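You operate a simulated robot arm through the tools that you are given. There is no shell and no other tool.

Carry out the task below with a simulated two-armed robot. There is one attempt and no reset: what you move stays moved.

JOB
Open the lower table drawer, take the blue wedge on the top of the steel table and put it away inside and shut the drawer again. Close the upper table drawer. Put two of the silver lamps from the top of the steel table on the grey shelf of the washer. Take the green block on the top of the left bench and put it away on the top of the steel table. Open the blue bench drawer, put the green lever on the top of the left bench away inside and shut the drawer again. Open the bottom drawer of the right chest. Do these in any order. Set down upright: silver lamp.

It is judged by the outcome, as a careful person would: the job done as asked, and still so three seconds after it is handed in. It fails if anything else is knocked over, pushed out of place, dropped, spilled or broken.

ROBOT AND FRAMES
Two 7-joint arms with two-finger parallel grippers on one trunk, on a base that drives. Base frame: it is fixed to the floor where the robot stands at the start and does not move with it; the origin is under the middle of the robot, x ahead of it, y to its left, z up. Readings come in m, rad, newtons and seconds.
The left shoulder is at the start at [0.07, 0.13, 0.827], the right one opposite. With the tool pointing down near the work surface each hand reaches from about 0.1 to 0.38 m from the robot's upright axis, wherever it stands, measured 20 degrees to its own side. Places, roughly: blue bench drawer [7.3, 1.7, 0.8]; blue bench drawer inside [7.3, 1.7, 0.7]; blue wedge (10x7x6 cm) [0.9, -0.1, 0.9]; bottom drawer of the right chest [7.4, 9.5, 0.2]; green block (4x3x4 cm) [5.6, 10.5, 0.9]; green lever (12x3x2 cm) [5.7, 10.4, 0.9]; grey shelf of the washer [-1.9, 1.1, 0.9]; lower table drawer [2.6, -0.4, 0.2]; lower table drawer inside [2.6, -0.5, 0.2]; silver lamp (4x5x7 cm) [2.1, -0.6, 0.9]; silver lamp (4x7x4 cm) [2.2, -0.7, 0.9]; top of the steel table [1.8, -0.3, 0.8]; upper table drawer [2.7, -0.3, 0.7]. Payload 1.57 kg a hand.
The TCP of each hand is the grasp point between the finger pads, 0.03 m short of the fingertips. In the tool frame z runs along the fingers and y along their closing line. The gripper opens to 0.08 m. The fingers are 0.017 m wide and 0.012 m thick; the gripper's body (0.04 by 0.082 m) begins 0.08 m behind the TCP.
Orientation is that of the tool frame in the base frame, as a unit quaternion [x, y, z, w]. With the fingers straight down and closing along the base's y, the tool's x points along the base's -x, its y along +y and its z along -z.

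CONTROLS
- The arms move only by the tool move_arm. It takes "left_targets", "right_targets" or both (then of equal length, played together; a hand with none holds still); each is a list of rows, each a list of 3 entries, a list of its own where there are three numbers: the shift along the tool's x, y, z in m, then the turn, a rotation vector about the tool's x, y, z in rad, then the finger opening in m, from 0 to 0.08. In form: [[[dx, dy, dz], [rx, ry, rz], grip], ...]. A call has 1 to 20 rows; each row is the pose to reach, as a shift and turn from the pose commanded when the call began, along the tool's axes at that moment. Rows are played at 5 a second. More than 0.05 m and 0.15 rad between two rows, or a gripper value outside its range, and nothing of the call is played. A pose out of reach is approached as far as the arm can. The call stops where the force on the tool passes 40 N (or 10 N more than at its start, if that is more) or the arm is blocked; 0.2 s more then pass. The fingers move at their own pace (about 0.108 m/s each) and stop on an object; they squeeze with about 42 N. The grip force told is the motor's: it shows also when the fingers shut on nothing. Time passes only in rows, and 0.2 s behind the last, so rows that repeat a pose let the fingers close. The reply holds the time, the measured pose of the TCP, the force on the tool along the base axes, the opening and the grip force, in the units named above and with some noise, with the torque about the TCP (base axes, N m) and any sound that the robot's microphone picked up.
- Cameras (640 x 400 px; columns grow to the right, rows downward): "scene" is now at [0.1253, -0.0178, 1.0416]; the picture's right is [-0.21, -0.98, 0.00], its down [-0.69, 0.15, -0.70] and it looks along [0.69, -0.15, -0.71] (base axes); focal length 260 px, centre (320, 200). "left" rides on the left gripper at [0.072, 0.007, -0.122] in its tool frame; the picture's right is [-0.09, 1.00, 0.00], its down [-0.84, -0.08, -0.54] and it looks along [-0.54, -0.05, 0.84] (tool axes); focal length 238 px, centre (320, 200). "right" rides on the right gripper at [0.072, -0.007, -0.122] in its tool frame; the picture's right is [0.09, 1.00, 0.00], its down [-0.84, 0.08, -0.54] and it looks along [-0.54, 0.05, 0.84] (tool axes); focal length 238 px, centre (320, 200). There is no depth. A picture from a camera that has moved, and an enlarged one, comes with that camera's place and axes in the base frame and with its lens.
- camera(camera): a new picture of that camera. No time passes.
- move_column(by): slides the trunk up (or, below 0, down) by that many m; the arms and the scene camera ride with it, the base frame stays. It gives what a move gives, with no picture.
- steer(legs): drives the robot by 1 to 6 legs, each [ahead, left, turn to the left] in m, m and rad, along the robot's own axes; the way and the turn of a leg run together, so that a leg with both is an arc; at most 1.5 m and 3.142 rad a leg. The arms and the cameras ride along, it lands a little off, and it stops where it bumps. It gives what a move gives.
- head_to(pan, tilt): turns the head with the scene camera to pan (to the left, within 1.501 rad either way) and tilt (down, from -0.506 to 1.204), counted from straight ahead of the robot. It gives what a move gives.
- inspect(camera, box): a new picture of the part [left, top, right, bottom] of that camera's present view, enlarged. No time passes.
- sign_off(): hands the job in; it is judged then, once.

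Places have to be worked out from the pictures, the camera data and where the tool is seen. Open the grippers and draw the arms clear of the work before you hand the job in, unless the task says otherwise.

The tools are called as name(argument=value, ...) on one line, values as JSON. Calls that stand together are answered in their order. move_arm: Moves the arms, as the interface text tells. Its arguments: {"type":"object","properties":{"left_targets":{"type":"array","items":{"type":"array"}},"right_targets":{"type":"array","items":{"type":"array"}}},"required":[]} The other tools are called the same way: move_column (by) slides the trunk up or down; steer (legs) drives the base; head_to (pan, tilt) turns the head that bears the scene camera; camera (camera) takes a picture; inspect (camera, box) takes an enlarged picture of a part of a camera's view; sign_off () hands the job in.

At the start:

```text
clock: 0.0
left_position: [0.3038, 0.1233, 0.4648]
left_tcp_rot: [0.0, 1.0, 0.0, 0.0]
left_ft_force: [-0.3, -0.5, 0.1]
left_torque: [0.02, 0.0, -0.01]
left_width: 0.0801
left_gripper_force: 0.0
right_position: [0.332, -0.1747, 0.4663]
right_tcp_rot: [0.0, 1.0, 0.001, 0.001]
right_ft_force: [-0.7, 0.3, -0.8]
right_torque: [-0.04, 0.01, 0.02]
right_width: 0.0799
right_gripper_force: 0.0
trunk travel left (down, up): [-0.465, 0.475]
robot x, y, heading: [-0.0035, 0.0021, -0.002]
head pan, tilt: [-0.213, 0.789]
```

scene: 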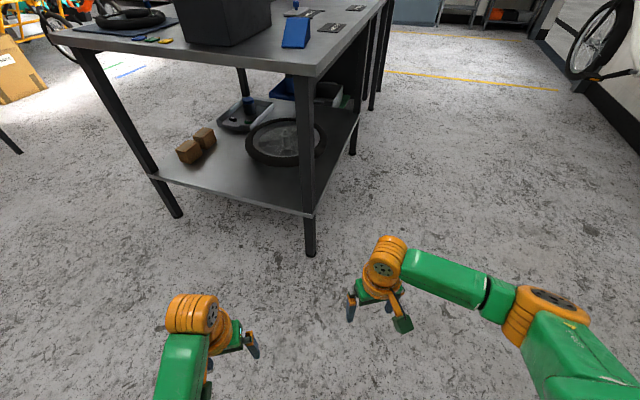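
right: 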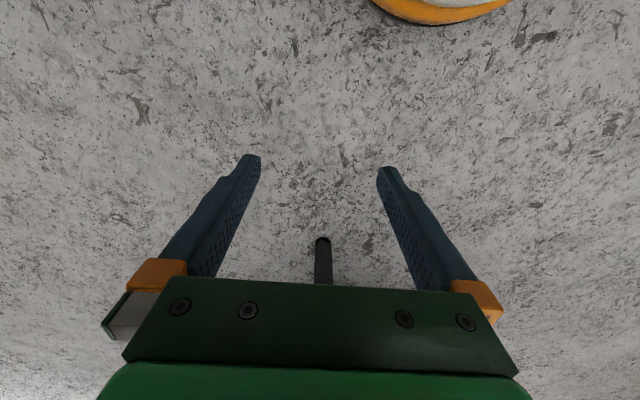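
left: 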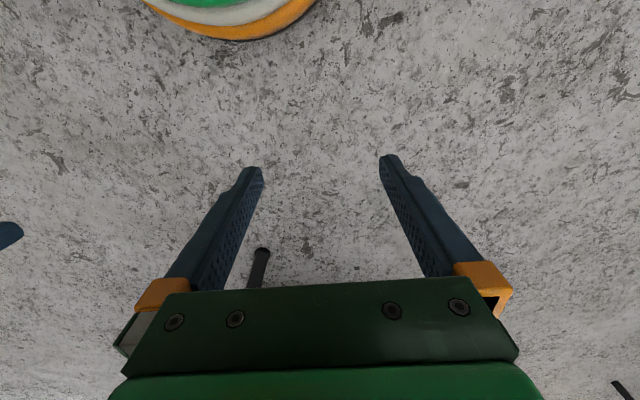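

I start by looking around to understand the layout; the steel table is ahead with the blue wedge on its near edge. I raise the head to see further.

head_to(pan=0.0, tilt=0.3)

camera(camera="scene")

```text
clock: 0.9
left_position: [0.3049, 0.1233, 0.4659]
left_tcp_rot: [0.0, 1.0, 0.001, 0.001]
left_ft_force: [0.6, 0.3, -0.6]
left_torque: [0.01, -0.01, 0.02]
left_width: 0.0803
left_gripper_force: 0.0
right_position: [0.332, -0.174, 0.4677]
right_tcp_rot: [0.0, 1.0, 0.0, 0.0]
right_ft_force: [1.1, 0.2, -0.4]
right_torque: [0.01, 0.0, -0.03]
right_width: 0.0798
right_gripper_force: 0.0
trunk travel left (down, up): [-0.465, 0.475]
robot x, y, heading: [-0.001, -0.0008, 0.001]
head pan, tilt: [0.0, 0.3]
```

```text
taken
camera scene: at [0.1394, -0.0007, 1.0851], right [0.0, -1.0, 0.0], down [-0.3, 0.0, -0.95], along [0.95, 0.0, -0.3], focal length 260 px, centre (320, 200)
```

scene: 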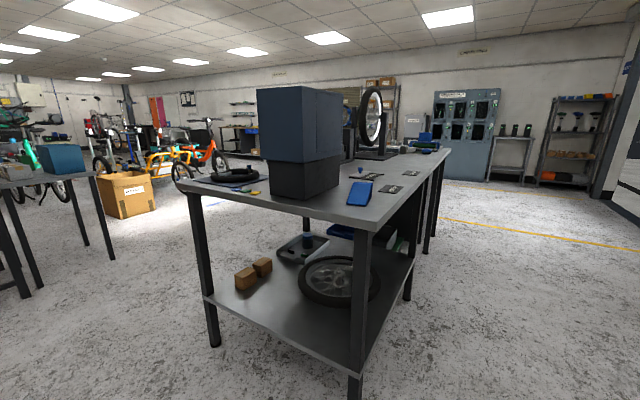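

inspect(camera="scene", box=[320, 80, 480, 240])

inspect(camera="scene", box=[0, 70, 320, 270])

```text
2.50 times, centred on (400, 160) of scene
camera zoom: at [0.1394, -0.0007, 1.0851], right [0.0, -1.0, 0.0], down [-0.3, 0.0, -0.95], along [0.95, 0.0, -0.3], focal length 651 px, centre (120, 300)
```

zoom: 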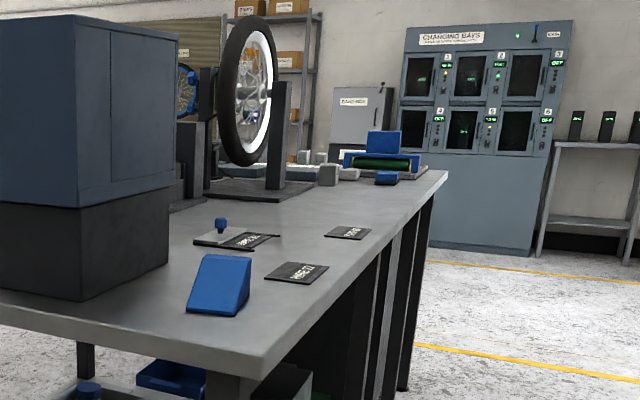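

```text
2.00 times, centred on (160, 170) of scene
camera zoom: at [0.1394, -0.0007, 1.0851], right [0.0, -1.0, 0.0], down [-0.3, 0.0, -0.95], along [0.95, 0.0, -0.3], focal length 521 px, centre (640, 260)
```

zoom: 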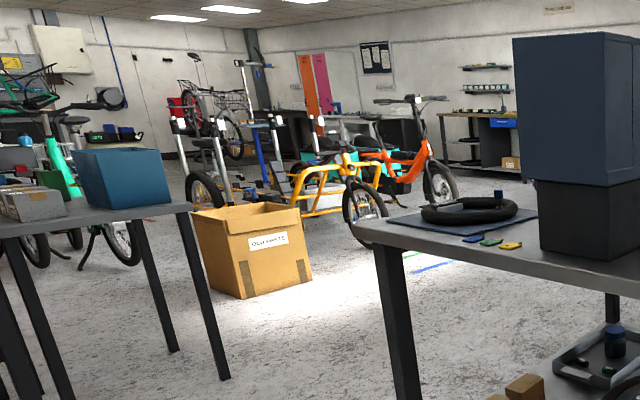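

I see a workshop with several benches. I pan left and right for the rest of the surroundings, including the washer at the back-left.

head_to(pan=1.4, tilt=0.3)

camera(camera="scene")

head_to(pan=-1.4, tilt=0.3)

camera(camera="scene")

```text
clock: 2.5
left_position: [0.3037, 0.1223, 0.4666]
left_tcp_rot: [-0.001, 1.0, 0.0, 0.0]
left_ft_force: [0.3, -0.8, 0.5]
left_torque: [0.0, 0.01, -0.03]
left_width: 0.08
left_gripper_force: 0.1
right_position: [0.3306, -0.1736, 0.4678]
right_tcp_rot: [0.0, 1.0, 0.0, 0.0]
right_ft_force: [0.3, 0.9, 0.1]
right_torque: [0.02, 0.0, 0.0]
right_width: 0.0802
right_gripper_force: 0.1
trunk travel left (down, up): [-0.465, 0.475]
robot x, y, heading: [-0.0005, 0.0013, -0.002]
head pan, tilt: [1.4, 0.3]
```

```text
taken
camera scene: at [0.062, 0.0914, 1.0852], right [0.99, -0.17, 0.0], down [-0.05, -0.29, -0.96], along [0.16, 0.94, -0.3], focal length 260 px, centre (320, 200)
```

scene: 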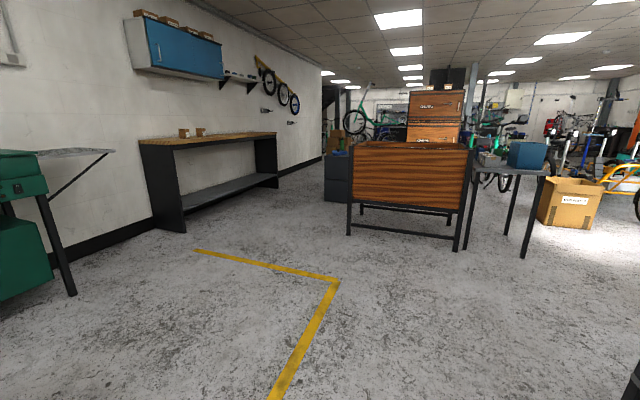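

```text
clock: 4.9
left_position: [0.3042, 0.1239, 0.4662]
left_tcp_rot: [0.0, 1.0, 0.0, 0.0]
left_ft_force: [0.3, 0.6, -0.1]
left_torque: [-0.01, -0.01, 0.02]
left_width: 0.08
left_gripper_force: 0.0
right_position: [0.3332, -0.1735, 0.4674]
right_tcp_rot: [0.0, 1.0, 0.0, 0.0]
right_ft_force: [-0.3, -0.1, 0.4]
right_torque: [0.0, 0.0, -0.01]
right_width: 0.0801
right_gripper_force: 0.0
trunk travel left (down, up): [-0.465, 0.475]
robot x, y, heading: [0.0007, -0.0015, -0.0]
head pan, tilt: [-1.4, 0.3]
```

```text
taken
camera scene: at [0.062, -0.0926, 1.0852], right [-0.99, -0.17, 0.0], down [-0.05, 0.29, -0.96], along [0.16, -0.94, -0.3], focal length 260 px, centre (320, 200)
```

scene: 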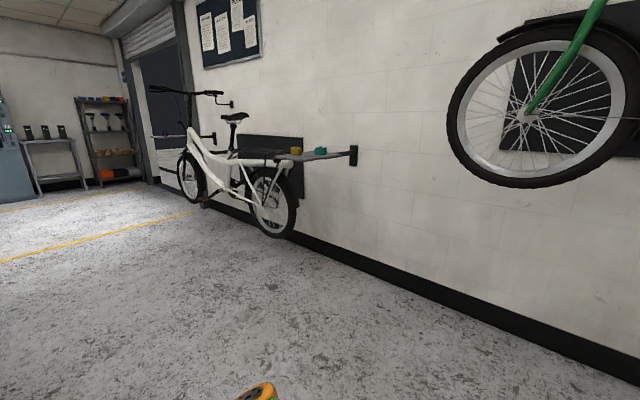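

I check the robot's own footprint by looking straight down.

head_to(pan=0.0, tilt=1.2)

camera(camera="scene")

head_to(pan=1.5, tilt=1.0)

camera(camera="scene")

```text
clock: 6.5
left_position: [0.3039, 0.1235, 0.4661]
left_tcp_rot: [0.0, 1.0, 0.0, 0.0]
left_ft_force: [0.1, -0.3, 0.0]
left_torque: [0.0, -0.01, 0.0]
left_width: 0.0802
left_gripper_force: 0.1
right_position: [0.332, -0.1743, 0.467]
right_tcp_rot: [0.0, 1.0, 0.0, 0.0]
right_ft_force: [0.5, 0.6, -0.2]
right_torque: [-0.01, 0.03, 0.02]
right_width: 0.0799
right_gripper_force: 0.0
trunk travel left (down, up): [-0.465, 0.475]
robot x, y, heading: [0.0003, -0.0007, 0.002]
head pan, tilt: [0.0, 1.201]
```

```text
taken
camera scene: at [0.102, -0.0007, 1.0131], right [0.0, -1.0, 0.0], down [-0.93, 0.0, -0.36], along [0.36, 0.0, -0.93], focal length 260 px, centre (320, 200)
```

scene: 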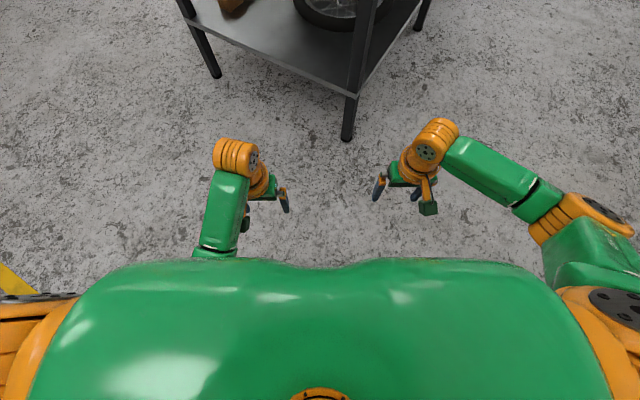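

```text
clock: 8.1
left_position: [0.3036, 0.1228, 0.4657]
left_tcp_rot: [0.0, 1.0, 0.0, -0.001]
left_ft_force: [-0.1, -0.2, 0.7]
left_torque: [0.01, 0.02, -0.01]
left_width: 0.0801
left_gripper_force: 0.1
right_position: [0.332, -0.1735, 0.4671]
right_tcp_rot: [0.001, 1.0, 0.0, 0.0]
right_ft_force: [0.7, -0.1, 0.6]
right_torque: [0.01, -0.01, 0.0]
right_width: 0.0798
right_gripper_force: 0.2
trunk travel left (down, up): [-0.465, 0.475]
robot x, y, heading: [0.0027, 0.0013, 0.004]
head pan, tilt: [1.499, 1.0]
```

```text
taken
camera scene: at [0.0511, 0.0688, 1.0257], right [1.0, -0.07, 0.0], down [-0.06, -0.84, -0.54], along [0.04, 0.54, -0.84], focal length 260 px, centre (320, 200)
```

scene: 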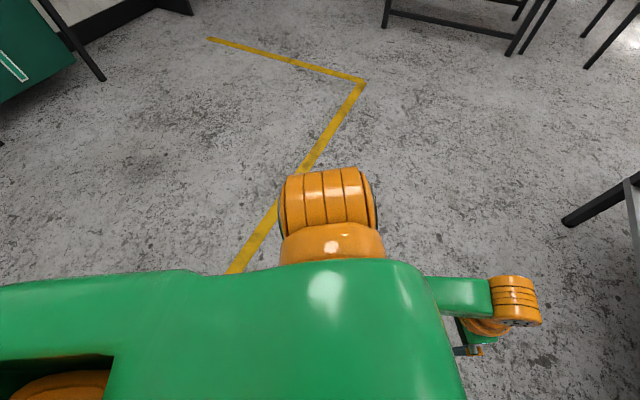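

The torso shell hides the base, so the base is small. I test how far the left arm reaches forward with the tool pointing down in free space.

move_arm(left_targets=[[[-0.05, 0, 0], [0, 0, 0], 0.08], [[-0.1, 0, 0], [0, 0, 0], 0.08], [[-0.15, 0, 0], [0, 0, 0], 0.08], [[-0.2, 0, 0], [0, 0, 0], 0.08], [[-0.25, 0, 0], [0, 0, 0], 0.08], [[-0.3, 0, 0], [0, 0, 0], 0.08], [[-0.35, 0, 0], [0, 0, 0], 0.08]])

```text
clock: 9.7
left_position: [0.4751, 0.1385, 0.5088]
left_tcp_rot: [0.001, 1.0, 0.0, 0.0]
left_ft_force: [0.3, -0.4, 0.8]
left_torque: [-0.01, 0.03, 0.02]
left_width: 0.0798
left_gripper_force: 0.0
left hand out of reach, approached as far as the arm can: row 4, 5, 6, 7
right_position: [0.3315, -0.1755, 0.467]
right_tcp_rot: [0.0, 1.0, 0.0, 0.0]
right_ft_force: [0.6, -0.3, -0.7]
right_torque: [-0.01, 0.01, 0.03]
right_width: 0.0799
right_gripper_force: 0.1
trunk travel left (down, up): [-0.465, 0.475]
robot x, y, heading: [0.0029, 0.0, 0.001]
head pan, tilt: [1.499, 1.0]
```

move_arm(left_targets=[[[0.05, 0, 0], [0, 0, 0], 0.08], [[0.1, 0, 0], [0, 0, 0], 0.08]])

move_column(by=0.3)

```text
clock: 10.3
left_position: [0.4641, 0.1258, 0.4822]
left_tcp_rot: [0.0, 1.0, 0.0, 0.0]
left_ft_force: [-0.2, 1.2, 0.0]
left_torque: [-0.01, 0.0, -0.01]
left_width: 0.08
left_gripper_force: 0.1
left hand out of reach, approached as far as the arm can: row 1, 2
right_position: [0.3321, -0.1738, 0.4661]
right_tcp_rot: [0.0, 1.0, -0.001, 0.0]
right_ft_force: [0.1, -0.2, 0.1]
right_torque: [-0.02, 0.02, 0.01]
right_width: 0.0802
right_gripper_force: 0.0
trunk travel left (down, up): [-0.465, 0.475]
robot x, y, heading: [0.0033, 0.0034, -0.003]
head pan, tilt: [1.499, 1.0]
```

```text
clock: 13.3
left_position: [0.4631, 0.1256, 0.7823]
left_tcp_rot: [0.001, 1.0, 0.001, -0.001]
left_ft_force: [0.5, -0.4, 0.0]
left_torque: [0.02, 0.0, -0.02]
left_width: 0.08
left_gripper_force: 0.0
right_position: [0.3326, -0.174, 0.7673]
right_tcp_rot: [0.0, 1.0, 0.0, 0.0]
right_ft_force: [0.3, -0.7, -0.4]
right_torque: [0.01, 0.01, 0.01]
right_width: 0.0797
right_gripper_force: 0.0
trunk travel left (down, up): [-0.765, 0.175]
robot x, y, heading: [0.0006, -0.0022, 0.002]
head pan, tilt: [1.499, 1.0]
```

The commanded pose stays at the unreachable point, so I account for that. I tuck the left hand back and raise both hands above table height before driving around to the right side of the steel table.

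move_arm(left_targets=[[[0.05, 0, -0.05], [0, 0, 0], 0.08], [[0.1, 0, -0.1], [0, 0, 0], 0.08], [[0.15, 0, -0.15], [0, 0, 0], 0.08], [[0.2, 0, -0.18], [0, 0, 0], 0.08], [[0.25, 0, -0.2], [0, 0, 0], 0.08]], right_targets=[[[0.0, 0, -0.05], [0, 0, 0], 0.08], [[0.0, 0, -0.1], [0, 0, 0], 0.08], [[0.02, 0, -0.15], [0, 0, 0], 0.08], [[0.03, 0, -0.18], [0, 0, 0], 0.08], [[0.03, 0, -0.2], [0, 0, 0], 0.08]])

head_to(pan=0.3, tilt=0.6)

camera(camera="scene")

```text
refused: row 1 steps farther than a row can; nothing moved
```

```text
clock: 14.7
left_position: [0.4639, 0.1258, 0.7819]
left_tcp_rot: [0.001, 1.0, 0.0, -0.001]
left_ft_force: [0.1, -0.2, -0.5]
left_torque: [0.01, 0.05, 0.0]
left_width: 0.0799
left_gripper_force: 0.1
right_position: [0.3328, -0.1739, 0.7667]
right_tcp_rot: [0.001, 1.0, 0.001, 0.0]
right_ft_force: [0.8, 0.6, -0.4]
right_torque: [0.03, 0.01, -0.02]
right_width: 0.0801
right_gripper_force: 0.1
trunk travel left (down, up): [-0.765, 0.175]
robot x, y, heading: [-0.0016, -0.0021, -0.001]
head pan, tilt: [0.3, 0.6]
```

```text
taken
camera scene: at [0.1305, 0.0256, 1.3576], right [0.3, -0.96, 0.0], down [-0.54, -0.17, -0.82], along [0.79, 0.24, -0.57], focal length 260 px, centre (320, 200)
```

scene: 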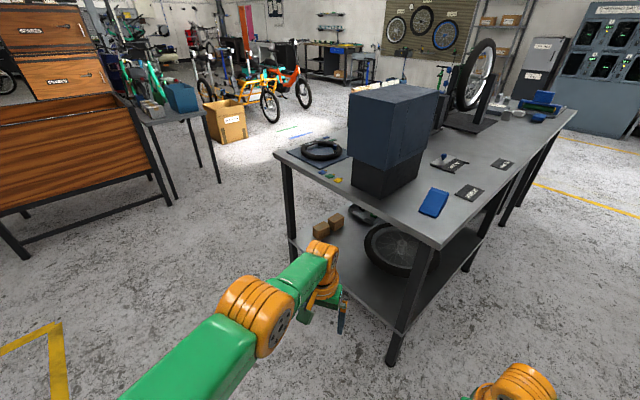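

Steps must stay within 0.05 m in total; I resend with smaller diagonal steps.

move_arm(left_targets=[[[0.035, 0, -0.035], [0, 0, 0], 0.08], [[0.07, 0, -0.07], [0, 0, 0], 0.08], [[0.105, 0, -0.105], [0, 0, 0], 0.08], [[0.14, 0, -0.14], [0, 0, 0], 0.08], [[0.175, 0, -0.175], [0, 0, 0], 0.08], [[0.21, 0, -0.2], [0, 0, 0], 0.08], [[0.25, 0, -0.2], [0, 0, 0], 0.08]], right_targets=[[[0.0, 0, -0.03], [0, 0, 0], 0.08], [[0.0, 0, -0.06], [0, 0, 0], 0.08], [[0.01, 0, -0.09], [0, 0, 0], 0.08], [[0.015, 0, -0.12], [0, 0, 0], 0.08], [[0.02, 0, -0.15], [0, 0, 0], 0.08], [[0.025, 0, -0.18], [0, 0, 0], 0.08], [[0.03, 0, -0.2], [0, 0, 0], 0.08]])

camera(camera="scene")

```text
clock: 16.3
left_position: [0.451, 0.0454, 1.0289]
left_tcp_rot: [0.0, 1.0, 0.0, 0.0]
left_ft_force: [0.7, -1.0, 0.3]
left_torque: [-0.01, -0.02, 0.01]
left_width: 0.08
left_gripper_force: 0.0
left hand out of reach, approached as far as the arm can: row 1, 2, 3, 4, 5, 6, 7
right_position: [0.3015, -0.1749, 0.9674]
right_tcp_rot: [0.0, 1.0, 0.0, 0.0]
right_ft_force: [0.2, 1.1, -0.4]
right_torque: [0.0, -0.03, -0.03]
right_width: 0.0802
right_gripper_force: 0.1
trunk travel left (down, up): [-0.765, 0.175]
robot x, y, heading: [0.0014, 0.0011, -0.005]
head pan, tilt: [0.3, 0.6]
```

```text
taken
camera scene: at [0.1298, 0.0247, 1.3577], right [0.3, -0.96, 0.0], down [-0.54, -0.17, -0.83], along [0.79, 0.24, -0.56], focal length 260 px, centre (320, 200)
```

scene: 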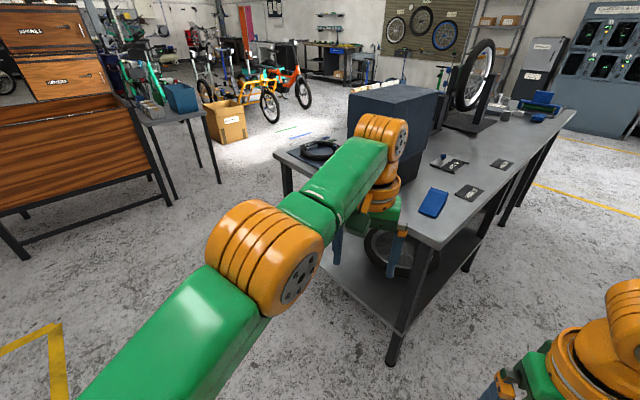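

The left hand ended off its target; I probe with small moves down and back to see where its commanded pose is.

move_arm(left_targets=[[[0.0, 0, 0.05], [0, 0, 0], 0.08], [[0.0, 0, 0.1], [0, 0, 0], 0.08], [[0.0, 0, 0.1], [0, 0, 0], 0.08]])

```text
clock: 17.1
left_position: [0.4676, 0.0415, 0.9277]
left_tcp_rot: [0.0, 1.0, 0.0, -0.001]
left_ft_force: [-0.6, -0.3, 0.2]
left_torque: [0.03, -0.01, -0.02]
left_width: 0.08
left_gripper_force: 0.1
left hand out of reach, approached as far as the arm can: row 1, 2, 3
right_position: [0.3015, -0.1749, 0.9672]
right_tcp_rot: [0.0, 1.0, 0.001, 0.0]
right_ft_force: [-0.5, -0.6, 0.0]
right_torque: [0.03, 0.0, -0.03]
right_width: 0.0802
right_gripper_force: 0.1
trunk travel left (down, up): [-0.765, 0.175]
robot x, y, heading: [-0.0002, 0.0026, 0.006]
head pan, tilt: [0.3, 0.6]
```

move_arm(left_targets=[[[0.0, 0, 0.05], [0, 0, 0], 0.08], [[0.0, 0, 0.1], [0, 0, 0], 0.08], [[0.0, 0, 0.15], [0, 0, 0], 0.08], [[0.0, 0, 0.2], [0, 0, 0], 0.08], [[0.0, 0, 0.2], [0, 0, 0], 0.08], [[0.0, 0, 0.2], [0, 0, 0], 0.08], [[0.0, 0, 0.2], [0, 0, 0], 0.08]])

```text
clock: 18.7
left_position: [0.4335, 0.053, 0.7422]
left_tcp_rot: [0.0, 1.0, 0.0, -0.001]
left_ft_force: [0.8, 0.4, 0.1]
left_torque: [0.02, 0.01, 0.0]
left_width: 0.0804
left_gripper_force: 0.1
left hand out of reach, approached as far as the arm can: row 2, 3, 4, 5, 6, 7
right_position: [0.3019, -0.1744, 0.9678]
right_tcp_rot: [0.0, 1.0, 0.0, 0.0]
right_ft_force: [-0.1, 0.9, -1.2]
right_torque: [0.01, 0.0, 0.03]
right_width: 0.08
right_gripper_force: 0.0
trunk travel left (down, up): [-0.765, 0.175]
robot x, y, heading: [0.0023, 0.0001, 0.007]
head pan, tilt: [0.3, 0.6]
```

move_arm(left_targets=[[[0.05, 0, 0], [0, 0, 0], 0.08], [[0.1, 0, 0], [0, 0, 0], 0.08], [[0.15, 0, 0], [0, 0, 0], 0.08], [[0.15, 0, 0], [0, 0, 0], 0.08], [[0.15, 0, 0], [0, 0, 0], 0.08], [[0.15, 0, 0], [0, 0, 0], 0.08]])

camera(camera="scene")

```text
clock: 20.1
left_position: [0.369, 0.0119, 0.6765]
left_tcp_rot: [-0.002, 1.0, 0.001, -0.001]
left_ft_force: [0.4, 0.1, 0.2]
left_torque: [-0.02, 0.0, -0.01]
left_width: 0.0799
left_gripper_force: 0.1
left hand out of reach, approached as far as the arm can: row 1, 2, 3, 4, 5, 6
right_position: [0.3017, -0.1754, 0.9678]
right_tcp_rot: [0.0, 1.0, 0.0, 0.0]
right_ft_force: [0.7, 0.4, -0.3]
right_torque: [0.01, -0.02, 0.02]
right_width: 0.08
right_gripper_force: 0.1
trunk travel left (down, up): [-0.765, 0.175]
robot x, y, heading: [-0.0023, -0.004, -0.001]
head pan, tilt: [0.3, 0.6]
```

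```text
taken
camera scene: at [0.1305, 0.0254, 1.3577], right [0.3, -0.96, 0.0], down [-0.54, -0.17, -0.83], along [0.79, 0.24, -0.56], focal length 260 px, centre (320, 200)
```

scene: 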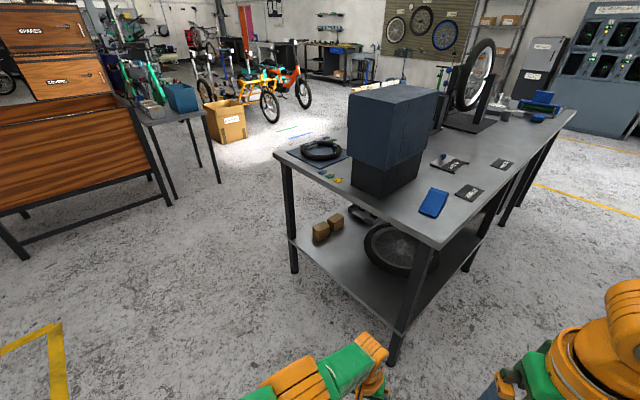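

The left arm seems stuck near its straight-elbow singularity. I try moving it outward to its own side combined with a tool yaw, to break out of it.

move_arm(left_targets=[[[0.0, 0.03, 0], [0, 0, 0.12], 0.08], [[0.0, 0.06, 0], [0, 0, 0.24], 0.08], [[0.0, 0.09, 0], [0, 0, 0.36], 0.08], [[0.0, 0.12, 0], [0, 0, 0.48], 0.08], [[0.03, 0.15, 0], [0, 0, 0.6], 0.08], [[0.06, 0.18, 0], [0, 0, 0.6], 0.08], [[0.09, 0.2, 0], [0, 0, 0.6], 0.08], [[0.09, 0.2, 0], [0, 0, 0.6], 0.08]])

```text
clock: 21.9
left_position: [0.3499, 0.2191, 0.605]
left_tcp_rot: [0.296, 0.955, 0.0, -0.002]
left_ft_force: [0.0, 0.6, -0.2]
left_torque: [0.01, 0.01, 0.01]
left_width: 0.0801
left_gripper_force: 0.0
left hand out of reach, approached as far as the arm can: row 1, 2, 3, 4, 5, 6, 7, 8
right_position: [0.3023, -0.1745, 0.9674]
right_tcp_rot: [0.0, 1.0, 0.0, 0.0]
right_ft_force: [-0.2, -0.4, 0.4]
right_torque: [0.02, -0.01, 0.01]
right_width: 0.0801
right_gripper_force: 0.0
trunk travel left (down, up): [-0.765, 0.175]
robot x, y, heading: [-0.0018, 0.0034, -0.004]
head pan, tilt: [0.3, 0.6]
```

The data fits an elbow stuck fully straight (hand sliding on a sphere around the shoulder). I sweep the hand sideways to the right with yaw back, so the elbow can flex outward.

move_arm(left_targets=[[[-0.025, -0.035, 0], [0, 0, -0.12], 0.08], [[-0.05, -0.07, 0], [0, 0, -0.24], 0.08], [[-0.075, -0.105, 0], [0, 0, -0.36], 0.08], [[-0.1, -0.14, 0], [0, 0, -0.48], 0.08], [[-0.1, -0.14, -0.04], [0, 0, -0.6], 0.08], [[-0.1, -0.14, -0.08], [0, 0, -0.6], 0.08], [[-0.1, -0.14, -0.12], [0, 0, -0.6], 0.08], [[-0.1, -0.14, -0.16], [0, 0, -0.6], 0.08]])

head_to(pan=0.5, tilt=1.1)

camera(camera="scene")

```text
clock: 23.7
left_position: [0.4118, 0.0173, 0.7373]
left_tcp_rot: [0.001, 1.0, 0.001, -0.002]
left_ft_force: [-0.6, -0.3, -0.1]
left_torque: [0.01, -0.01, 0.0]
left_width: 0.08
left_gripper_force: 0.0
left hand out of reach, approached as far as the arm can: row 3, 4, 5, 6, 7, 8
right_position: [0.3018, -0.1749, 0.9681]
right_tcp_rot: [-0.001, 1.0, 0.001, 0.0]
right_ft_force: [0.4, -0.8, -0.1]
right_torque: [0.02, 0.0, 0.03]
right_width: 0.08
right_gripper_force: 0.1
trunk travel left (down, up): [-0.765, 0.175]
robot x, y, heading: [-0.0011, 0.003, 0.003]
head pan, tilt: [0.3, 0.6]
```

```text
clock: 24.6
left_position: [0.4106, 0.0187, 0.737]
left_tcp_rot: [0.0, 1.0, 0.001, -0.002]
left_ft_force: [-0.2, -0.7, -0.4]
left_torque: [-0.01, 0.03, 0.02]
left_width: 0.0798
left_gripper_force: 0.0
right_position: [0.3016, -0.1747, 0.9684]
right_tcp_rot: [0.0, 1.0, 0.0, 0.0]
right_ft_force: [0.0, -0.2, -0.2]
right_torque: [0.05, 0.01, -0.03]
right_width: 0.0801
right_gripper_force: 0.1
trunk travel left (down, up): [-0.765, 0.175]
robot x, y, heading: [0.0034, -0.0016, -0.002]
head pan, tilt: [0.499, 1.1]
```

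```text
taken
camera scene: at [0.1017, 0.0295, 1.3191], right [0.48, -0.88, 0.0], down [-0.78, -0.43, -0.45], along [0.4, 0.22, -0.89], focal length 260 px, centre (320, 200)
```

scene: 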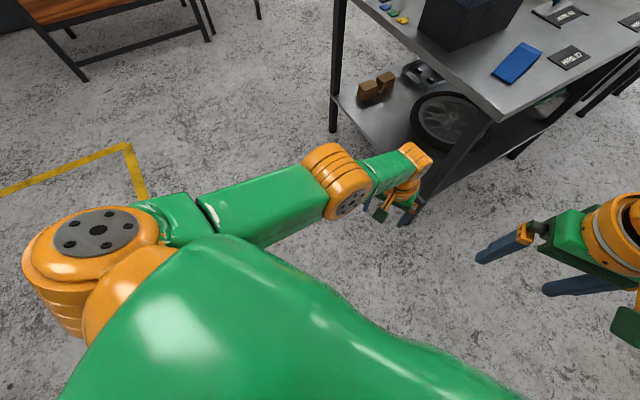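

I try going straight to the original home pose relative to the torso, and watch which rows are reported in reach.

move_arm(left_targets=[[[0.0, 0.04, 0.03], [0, 0, 0], 0.08], [[0.0, 0.08, 0.06], [0, 0, 0], 0.08], [[0.0, 0.12, 0.09], [0, 0, 0], 0.08], [[0.0, 0.16, 0.12], [0, 0, 0], 0.08], [[0.03, 0.18, 0.15], [0, 0, 0], 0.08], [[0.06, 0.18, 0.18], [0, 0, 0], 0.08], [[0.09, 0.18, 0.21], [0, 0, 0], 0.08]])

camera(camera="scene")

```text
clock: 26.2
left_position: [0.3253, 0.1948, 0.582]
left_tcp_rot: [0.0, 1.0, 0.0, -0.001]
left_ft_force: [-0.3, -0.1, -0.1]
left_torque: [0.02, -0.02, 0.01]
left_width: 0.0799
left_gripper_force: 0.2
left hand out of reach, approached as far as the arm can: row 2, 3, 4, 5, 6, 7
right_position: [0.3009, -0.1751, 0.9679]
right_tcp_rot: [-0.001, 1.0, 0.0, 0.0]
right_ft_force: [0.2, -0.6, -0.3]
right_torque: [-0.04, -0.06, 0.03]
right_width: 0.0801
right_gripper_force: 0.2
trunk travel left (down, up): [-0.765, 0.175]
robot x, y, heading: [0.0016, 0.0006, -0.002]
head pan, tilt: [0.499, 1.1]
```

```text
taken
camera scene: at [0.1011, 0.0297, 1.3191], right [0.48, -0.88, 0.0], down [-0.78, -0.43, -0.45], along [0.4, 0.22, -0.89], focal length 260 px, centre (320, 200)
```

scene: 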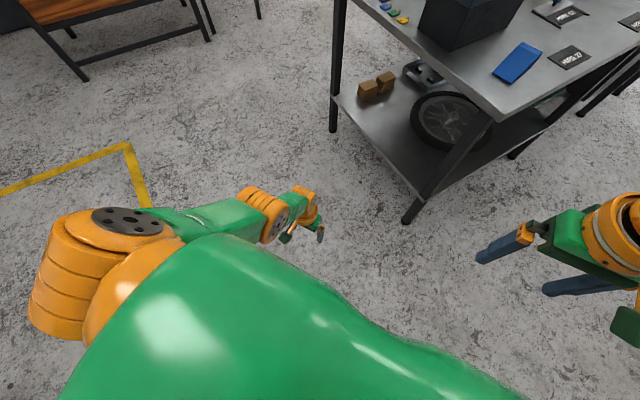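

Small chord-like moves were reported in reach, so I move along a shallow chord inside the sphere in fine steps to get the elbow to bend.

move_arm(left_targets=[[[-0.0, -0.015, -0.015], [0, 0, 0], 0.08], [[-0.0, -0.03, -0.03], [0, 0, 0], 0.08], [[-0.0, -0.045, -0.045], [0, 0, 0], 0.08], [[0.0, -0.06, -0.06], [0, 0, 0], 0.08], [[0.0, -0.07, -0.075], [0, 0, 0], 0.08], [[0.005, -0.075, -0.09], [0, 0, 0], 0.08], [[0.01, -0.075, -0.105], [0, 0, 0], 0.08], [[0.015, -0.075, -0.12], [0, 0, 0], 0.08]])

```text
clock: 28.0
left_position: [0.3096, 0.1194, 0.7017]
left_tcp_rot: [0.0, 1.0, 0.0, -0.001]
left_ft_force: [0.1, 0.2, -0.7]
left_torque: [0.01, 0.01, -0.02]
left_width: 0.0799
left_gripper_force: 0.0
right_position: [0.3018, -0.1751, 0.968]
right_tcp_rot: [0.0, 1.0, 0.0, 0.0]
right_ft_force: [-1.0, 0.7, -0.6]
right_torque: [-0.01, -0.01, -0.01]
right_width: 0.0801
right_gripper_force: 0.0
trunk travel left (down, up): [-0.765, 0.175]
robot x, y, heading: [-0.0003, -0.0007, -0.001]
head pan, tilt: [0.499, 1.1]
```

That freed the elbow: the left hand is exactly on target now. I raise it to match the right hand.

move_arm(left_targets=[[[0, 0, -0.03], [0, 0, 0], 0.08], [[0, 0, -0.06], [0, 0, 0], 0.08], [[0, 0, -0.09], [0, 0, 0], 0.08], [[0, 0, -0.12], [0, 0, 0], 0.08], [[0, 0, -0.15], [0, 0, 0], 0.08], [[0, 0, -0.18], [0, 0, 0], 0.08], [[0, 0, -0.21], [0, 0, 0], 0.08], [[0, 0, -0.24], [0, 0, 0], 0.08], [[0, 0, -0.265], [0, 0, 0], 0.08]])

head_to(pan=0.0, tilt=0.7)

camera(camera="scene")

```text
clock: 28.9
left_position: [0.3089, 0.189, 0.7805]
left_tcp_rot: [-0.014, 0.996, 0.091, -0.008]
left_ft_force: [0.3, 0.1, 0.7]
left_torque: [0.02, -0.01, 0.02]
left_width: 0.08
left_gripper_force: 0.1
left hand out of reach, approached as far as the arm can: row 4
right_position: [0.3027, -0.1742, 0.9681]
right_tcp_rot: [0.0, 1.0, -0.001, 0.0]
right_ft_force: [-1.0, -0.3, -0.2]
right_torque: [0.01, 0.01, -0.03]
right_width: 0.0798
right_gripper_force: 0.1
trunk travel left (down, up): [-0.765, 0.175]
robot x, y, heading: [-0.0029, 0.0041, 0.002]
head pan, tilt: [0.499, 1.1]
stopped in row 4 (left hand): the arm was blocked; the commanded pose is now the measured one
```

```text
clock: 29.9
left_position: [0.3085, 0.1892, 0.7816]
left_tcp_rot: [-0.014, 0.996, 0.091, -0.007]
left_ft_force: [0.5, -0.3, -0.8]
left_torque: [0.01, 0.0, -0.02]
left_width: 0.0798
left_gripper_force: 0.1
right_position: [0.302, -0.1749, 0.9679]
right_tcp_rot: [0.001, 1.0, 0.0, 0.0]
right_ft_force: [0.5, 0.5, 0.6]
right_torque: [-0.04, -0.02, -0.01]
right_width: 0.0798
right_gripper_force: 0.1
trunk travel left (down, up): [-0.765, 0.175]
robot x, y, heading: [-0.0017, 0.0015, -0.001]
head pan, tilt: [0.0, 0.7]
```

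```text
taken
camera scene: at [0.1309, -0.0006, 1.349], right [0.0, -1.0, 0.0], down [-0.64, 0.0, -0.76], along [0.76, 0.0, -0.64], focal length 260 px, centre (320, 200)
```

scene: 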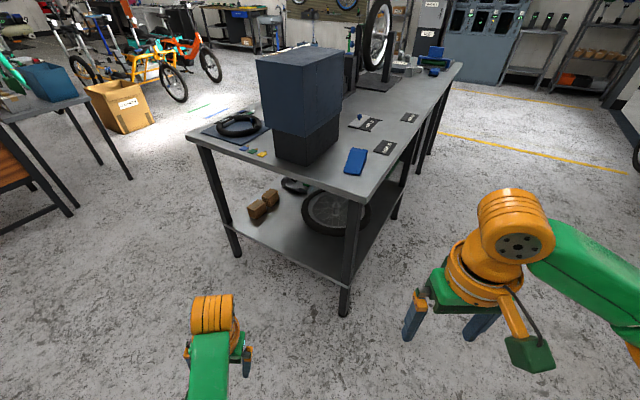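

The left arm was blocked by its low elbow when raised, so it works best well below the shoulder. I restore its orientation and bring it back to the free spot.

move_arm(left_targets=[[[0.0, -0.02, 0.02], [0.06, -0.005, 0.01], 0.08], [[0.0, -0.04, 0.04], [0.12, -0.01, 0.02], 0.08], [[0.0, -0.06, 0.05], [0.182, -0.014, 0.028], 0.08], [[0.0, -0.06, 0.05], [0.182, -0.014, 0.028], 0.08]])

```text
clock: 30.9
left_position: [0.3124, 0.1563, 0.7215]
left_tcp_rot: [-0.002, 1.0, 0.021, 0.004]
left_ft_force: [0.5, 0.0, 0.9]
left_torque: [-0.01, -0.02, 0.02]
left_width: 0.0802
left_gripper_force: 0.1
right_position: [0.3025, -0.1749, 0.9684]
right_tcp_rot: [0.0, 1.0, 0.0, 0.0]
right_ft_force: [-0.1, -0.8, 0.4]
right_torque: [0.02, 0.02, -0.02]
right_width: 0.0802
right_gripper_force: 0.1
trunk travel left (down, up): [-0.765, 0.175]
robot x, y, heading: [0.0008, -0.002, 0.001]
head pan, tilt: [0.0, 0.7]
```

head_to(pan=1.0, tilt=1.2)

camera(camera="scene")

camera(camera="right")

```text
clock: 32.1
left_position: [0.308, 0.1551, 0.7209]
left_tcp_rot: [0.001, 1.0, 0.021, -0.001]
left_ft_force: [-0.1, 0.1, -0.1]
left_torque: [0.01, 0.0, -0.01]
left_width: 0.0802
left_gripper_force: 0.0
right_position: [0.3029, -0.1745, 0.9679]
right_tcp_rot: [0.0, 1.0, 0.0, 0.0]
right_ft_force: [-0.1, 0.7, -0.9]
right_torque: [0.0, 0.0, 0.0]
right_width: 0.0799
right_gripper_force: 0.2
trunk travel left (down, up): [-0.765, 0.175]
robot x, y, heading: [-0.0007, -0.0008, -0.003]
head pan, tilt: [1.0, 1.201]
```

```text
taken
camera scene: at [0.0764, 0.0464, 1.3131], right [0.84, -0.54, 0.0], down [-0.5, -0.78, -0.36], along [0.2, 0.31, -0.93], focal length 260 px, centre (320, 200)
```

scene: 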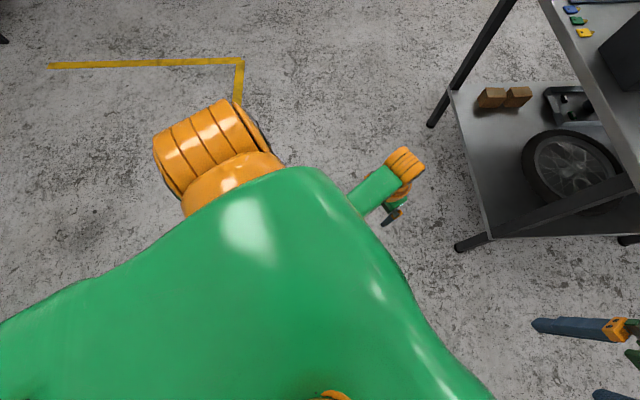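

```text
taken
camera right: at [0.2311, -0.1806, 1.0894], right [-0.09, 1.0, 0.0], down [0.84, 0.08, 0.54], along [0.54, 0.05, -0.84], focal length 238 px, centre (320, 200)
```

right: 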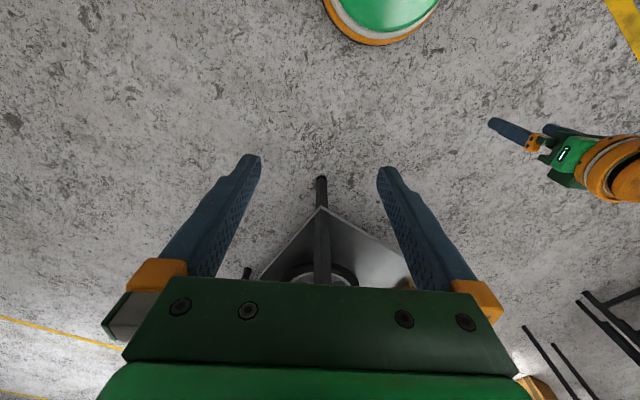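

The right camera shows the robot's base as a disc of about 0.2 m radius. I try raising the left hand while moving it forward and outward, giving its elbow room.

move_arm(left_targets=[[[-0.02, 0.02, 0.0], [0.042, 0, 0], 0.08], [[-0.04, 0.04, -0.01], [0.042, 0, 0], 0.08], [[-0.05, 0.05, -0.04], [0.042, 0, 0], 0.08], [[-0.06, 0.06, -0.07], [0.042, 0, 0], 0.08], [[-0.06, 0.07, -0.1], [0.042, 0, 0], 0.08], [[-0.06, 0.08, -0.13], [0.042, 0, 0], 0.08]])

camera(camera="scene")

```text
clock: 33.5
left_position: [0.3744, 0.2229, 0.8481]
left_tcp_rot: [0.001, 1.0, -0.02, 0.001]
left_ft_force: [-1.2, -0.2, 0.4]
left_torque: [-0.02, -0.01, -0.02]
left_width: 0.0802
left_gripper_force: 0.1
left hand out of reach, approached as far as the arm can: row 6
right_position: [0.3012, -0.1754, 0.9682]
right_tcp_rot: [0.0, 1.0, 0.0, 0.0]
right_ft_force: [-0.4, 0.4, 0.4]
right_torque: [-0.02, -0.01, 0.0]
right_width: 0.0799
right_gripper_force: 0.0
trunk travel left (down, up): [-0.765, 0.175]
robot x, y, heading: [0.002, -0.0018, -0.002]
head pan, tilt: [1.0, 1.201]
```

```text
taken
camera scene: at [0.0763, 0.047, 1.313], right [0.84, -0.54, 0.0], down [-0.5, -0.78, -0.36], along [0.2, 0.3, -0.93], focal length 260 px, centre (320, 200)
```

scene: 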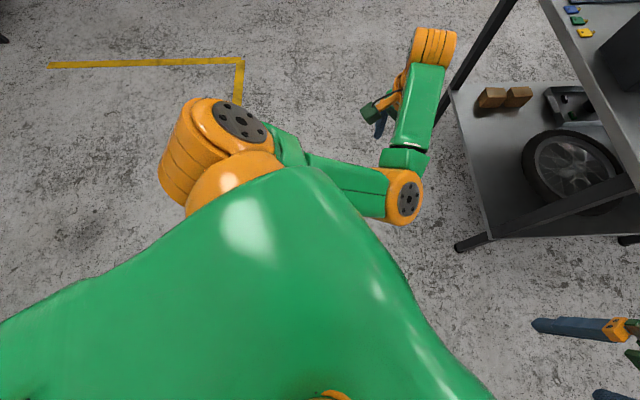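

Now I see the left arm: its elbow sits inward, hand free at the front. I raise the column so both hands are well above the table, then drive around to the table's right side.

move_column(by=0.15)

steer(legs=[[0.3, -0.9, 0], [1.3, -0.45, 0], [0, 0, 1.03]])

head_to(pan=0.0, tilt=0.5)

camera(camera="scene")

```text
clock: 35.3
left_position: [0.3761, 0.2215, 0.9977]
left_tcp_rot: [-0.001, 1.0, -0.021, 0.0]
left_ft_force: [0.7, 0.2, 0.2]
left_torque: [0.0, 0.0, 0.01]
left_width: 0.0802
left_gripper_force: 0.0
right_position: [0.3022, -0.175, 1.1178]
right_tcp_rot: [0.0, 1.0, 0.0, 0.0]
right_ft_force: [0.2, 0.0, -0.1]
right_torque: [0.0, 0.01, -0.03]
right_width: 0.0802
right_gripper_force: 0.1
trunk travel left (down, up): [-0.915, 0.025]
robot x, y, heading: [0.0011, -0.0047, 0.001]
head pan, tilt: [1.0, 1.201]
```

```text
clock: 49.4
left_position: [1.6, -0.9368, 0.9972]
left_tcp_rot: [-0.489, 0.872, -0.018, 0.011]
left_ft_force: [0.8, 0.6, 0.1]
left_torque: [0.02, 0.03, 0.01]
left_width: 0.0802
left_gripper_force: 0.0
right_position: [1.8988, -1.2052, 1.1178]
right_tcp_rot: [-0.488, 0.873, 0.0, 0.0]
right_ft_force: [-0.2, 0.2, -0.6]
right_torque: [0.02, 0.01, -0.04]
right_width: 0.0801
right_gripper_force: 0.0
trunk travel left (down, up): [-0.915, 0.025]
robot x, y, heading: [1.5939, -1.3707, 1.02]
head pan, tilt: [1.0, 1.201]
```

```text
clock: 50.6
left_position: [1.5987, -0.9362, 0.9976]
left_tcp_rot: [-0.49, 0.871, -0.017, 0.009]
left_ft_force: [0.5, -0.1, 0.2]
left_torque: [0.0, -0.02, 0.01]
left_width: 0.08
left_gripper_force: 0.1
right_position: [1.8991, -1.205, 1.117]
right_tcp_rot: [-0.489, 0.873, 0.0, 0.0]
right_ft_force: [0.4, -0.7, 0.5]
right_torque: [0.02, 0.01, 0.0]
right_width: 0.0803
right_gripper_force: 0.0
trunk travel left (down, up): [-0.915, 0.025]
robot x, y, heading: [1.5944, -1.3706, 1.022]
head pan, tilt: [0.0, 0.499]
```

```text
taken
camera scene: at [1.6617, -1.2519, 1.5167], right [0.85, -0.52, 0.0], down [-0.25, -0.41, -0.88], along [0.46, 0.75, -0.48], focal length 260 px, centre (320, 200)
```

scene: 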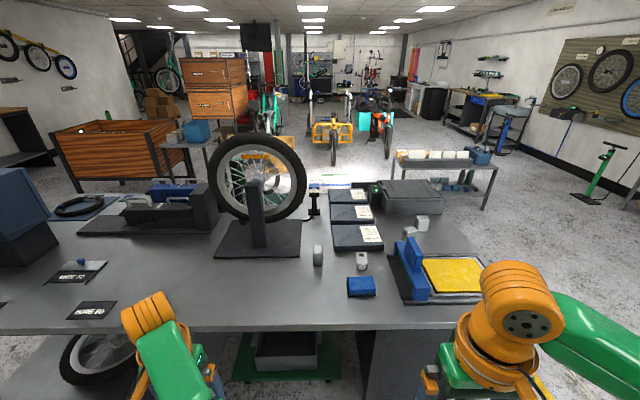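

Excellent view of the table. I zoom on the small silver items in the middle.

inspect(camera="scene", box=[280, 170, 500, 310])

inspect(camera="scene", box=[0, 160, 320, 360])

```text
2.86 times, centred on (390, 240) of scene
camera zoom: at [1.6617, -1.2519, 1.5167], right [0.85, -0.52, 0.0], down [-0.25, -0.41, -0.88], along [0.46, 0.75, -0.48], focal length 744 px, centre (120, 86)
```

zoom: 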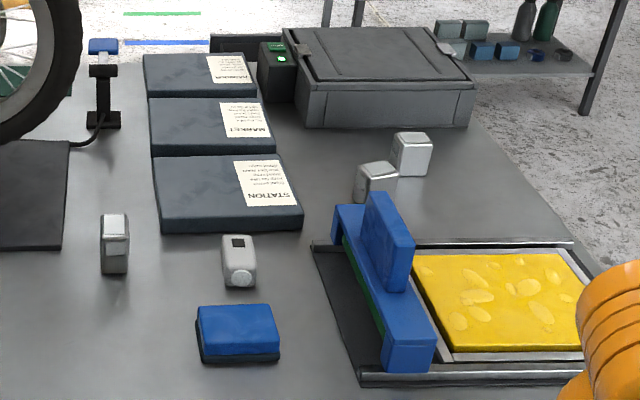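

```text
2.00 times, centred on (160, 260) of scene
camera zoom: at [1.6617, -1.2519, 1.5167], right [0.85, -0.52, 0.0], down [-0.25, -0.41, -0.88], along [0.46, 0.75, -0.48], focal length 521 px, centre (640, 80)
```

zoom: 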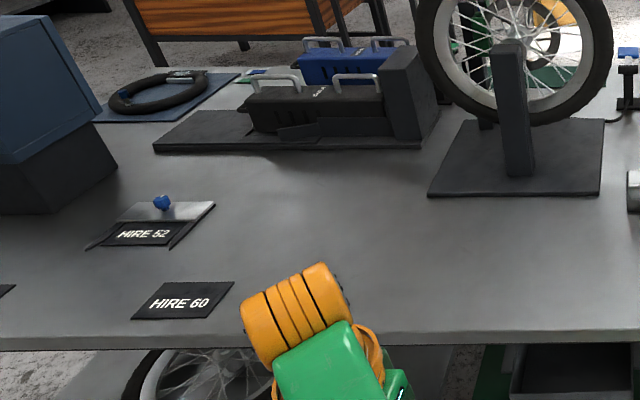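

I count four silver items: one upright (A) near [2.05,-0.61], one lying (B) near [2.17,-0.71], and two further in (C, D). I drive nearer to inspect them with a closer view.

steer(legs=[[0.25, -0.06, 0.01]])

head_to(pan=0.0, tilt=0.75)

camera(camera="scene")

inspect(camera="scene", box=[270, 130, 470, 290])

```text
clock: 52.5
left_position: [1.7715, -0.7566, 0.9976]
left_tcp_rot: [-0.494, 0.869, -0.017, 0.011]
left_ft_force: [-0.2, -0.2, -0.1]
left_torque: [0.03, -0.01, 0.01]
left_width: 0.0799
left_gripper_force: 0.0
right_position: [2.0746, -1.0249, 1.1183]
right_tcp_rot: [-0.492, 0.871, 0.0, 0.0]
right_ft_force: [-0.5, -0.1, -0.2]
right_torque: [0.01, -0.02, -0.05]
right_width: 0.08
right_gripper_force: 0.0
trunk travel left (down, up): [-0.915, 0.025]
robot x, y, heading: [1.7768, -1.1952, 1.024]
head pan, tilt: [0.0, 0.499]
```

```text
clock: 53.2
left_position: [1.7724, -0.7547, 0.9986]
left_tcp_rot: [-0.494, 0.869, -0.018, 0.01]
left_ft_force: [-0.5, -0.5, -0.5]
left_torque: [0.01, 0.0, -0.01]
left_width: 0.0799
left_gripper_force: 0.1
right_position: [2.0755, -1.0228, 1.1174]
right_tcp_rot: [-0.493, 0.87, -0.001, 0.0]
right_ft_force: [0.0, 0.7, 0.4]
right_torque: [-0.03, 0.01, 0.0]
right_width: 0.0803
right_gripper_force: 0.1
trunk travel left (down, up): [-0.915, 0.025]
robot x, y, heading: [1.7746, -1.1902, 1.036]
head pan, tilt: [0.0, 0.75]
```

```text
taken
camera scene: at [1.8362, -1.0769, 1.4948], right [0.86, -0.52, 0.0], down [-0.35, -0.58, -0.73], along [0.38, 0.63, -0.68], focal length 260 px, centre (320, 200)
```

scene: 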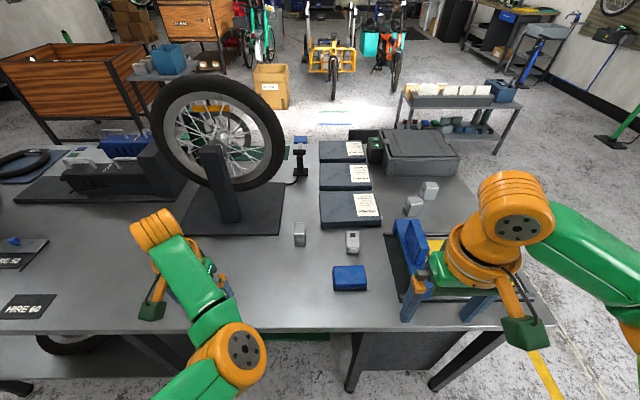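

```text
2.50 times, centred on (370, 210) of scene
camera zoom: at [1.8362, -1.0769, 1.4948], right [0.86, -0.52, 0.0], down [-0.35, -0.58, -0.73], along [0.38, 0.63, -0.68], focal length 651 px, centre (195, 175)
```

zoom: 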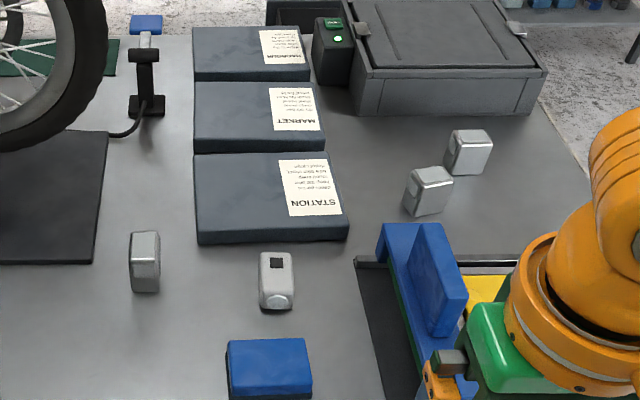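

inspect(camera="scene", box=[390, 172, 450, 222])

inspect(camera="scene", box=[285, 215, 375, 265])

```text
8.00 times, centred on (420, 197) of scene
camera zoom: at [1.8362, -1.0769, 1.4948], right [0.86, -0.52, 0.0], down [-0.35, -0.58, -0.73], along [0.38, 0.63, -0.68], focal length 2084 px, centre (-480, 224)
```

zoom: 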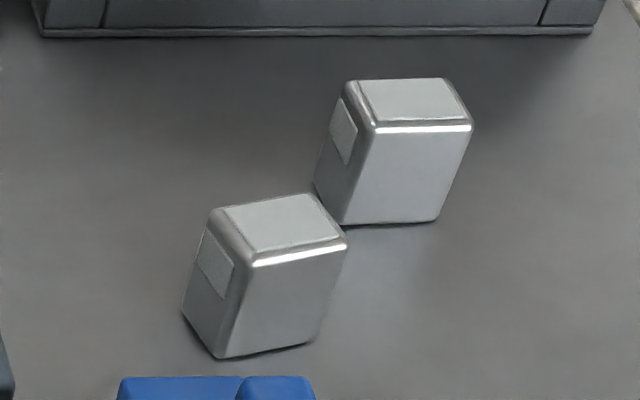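

```text
7.11 times, centred on (330, 240) of scene
camera zoom: at [1.8362, -1.0769, 1.4948], right [0.86, -0.52, 0.0], down [-0.35, -0.58, -0.73], along [0.38, 0.63, -0.68], focal length 1853 px, centre (249, -84)
```

zoom: 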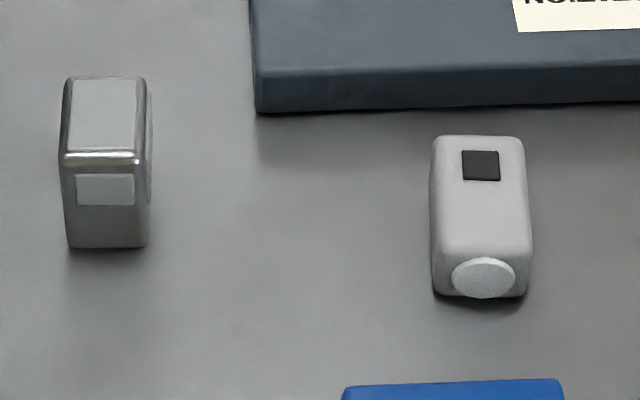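

A, C and D are the same model standing upright; B is a different type. C and D are near the far-right end of the table, easily reachable from there with the tool straight down. I drive around to the table's right end, facing along it.

steer(legs=[[0, -1.0, 0], [0.82, 0, 0], [0, 0, 1.57]])

camera(camera="scene")

```text
clock: 66.2
left_position: [2.6241, -1.0014, 0.9976]
left_tcp_rot: [0.961, -0.276, 0.006, -0.019]
left_ft_force: [0.0, 0.0, -0.2]
left_torque: [0.01, 0.03, 0.01]
left_width: 0.0803
left_gripper_force: 0.0
right_position: [2.8986, -0.703, 1.1174]
right_tcp_rot: [0.961, -0.278, 0.0, 0.0]
right_ft_force: [-0.3, -0.2, 0.7]
right_torque: [0.01, 0.0, 0.04]
right_width: 0.0801
right_gripper_force: 0.0
trunk travel left (down, up): [-0.915, 0.025]
robot x, y, heading: [3.0604, -1.0163, 2.575]
head pan, tilt: [0.0, 0.75]
```

```text
taken
camera scene: at [2.9434, -0.9417, 1.4948], right [0.53, 0.84, 0.0], down [0.58, -0.36, -0.73], along [-0.62, 0.39, -0.68], focal length 260 px, centre (320, 200)
```

scene: 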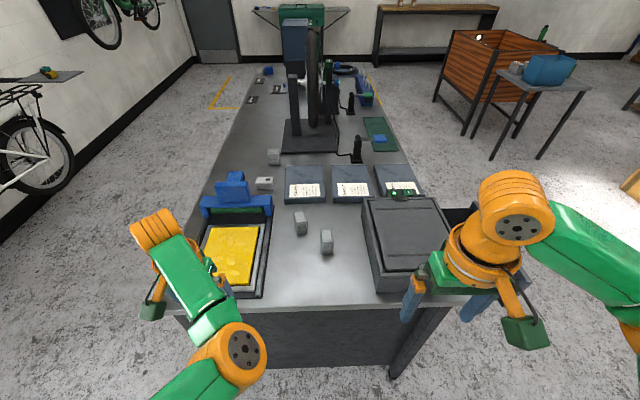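

I zoom on lamps C and D from this side to triangulate them.

inspect(camera="scene", box=[280, 200, 360, 260])

inspect(camera="scene", box=[180, 140, 500, 340])

```text
6.67 times, centred on (320, 230) of scene
camera zoom: at [2.9434, -0.9417, 1.4948], right [0.53, 0.84, 0.0], down [0.58, -0.36, -0.73], along [-0.62, 0.39, -0.68], focal length 1737 px, centre (320, 0)
```

zoom: 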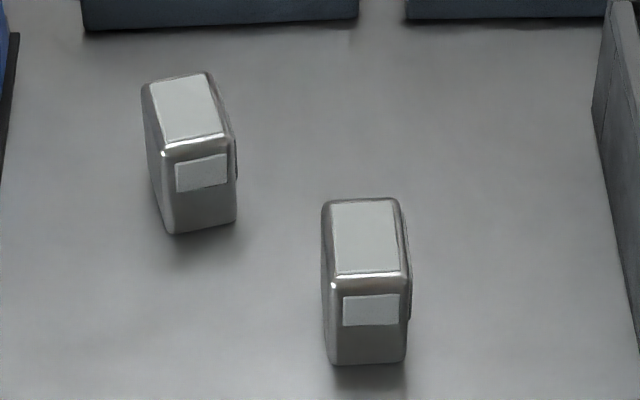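

```text
2.00 times, centred on (340, 240) of scene
camera zoom: at [2.9434, -0.9417, 1.4948], right [0.53, 0.84, 0.0], down [0.58, -0.36, -0.73], along [-0.62, 0.39, -0.68], focal length 521 px, centre (280, 120)
```

zoom: 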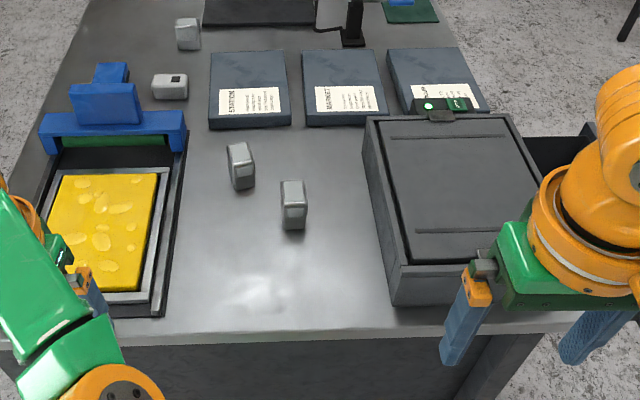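

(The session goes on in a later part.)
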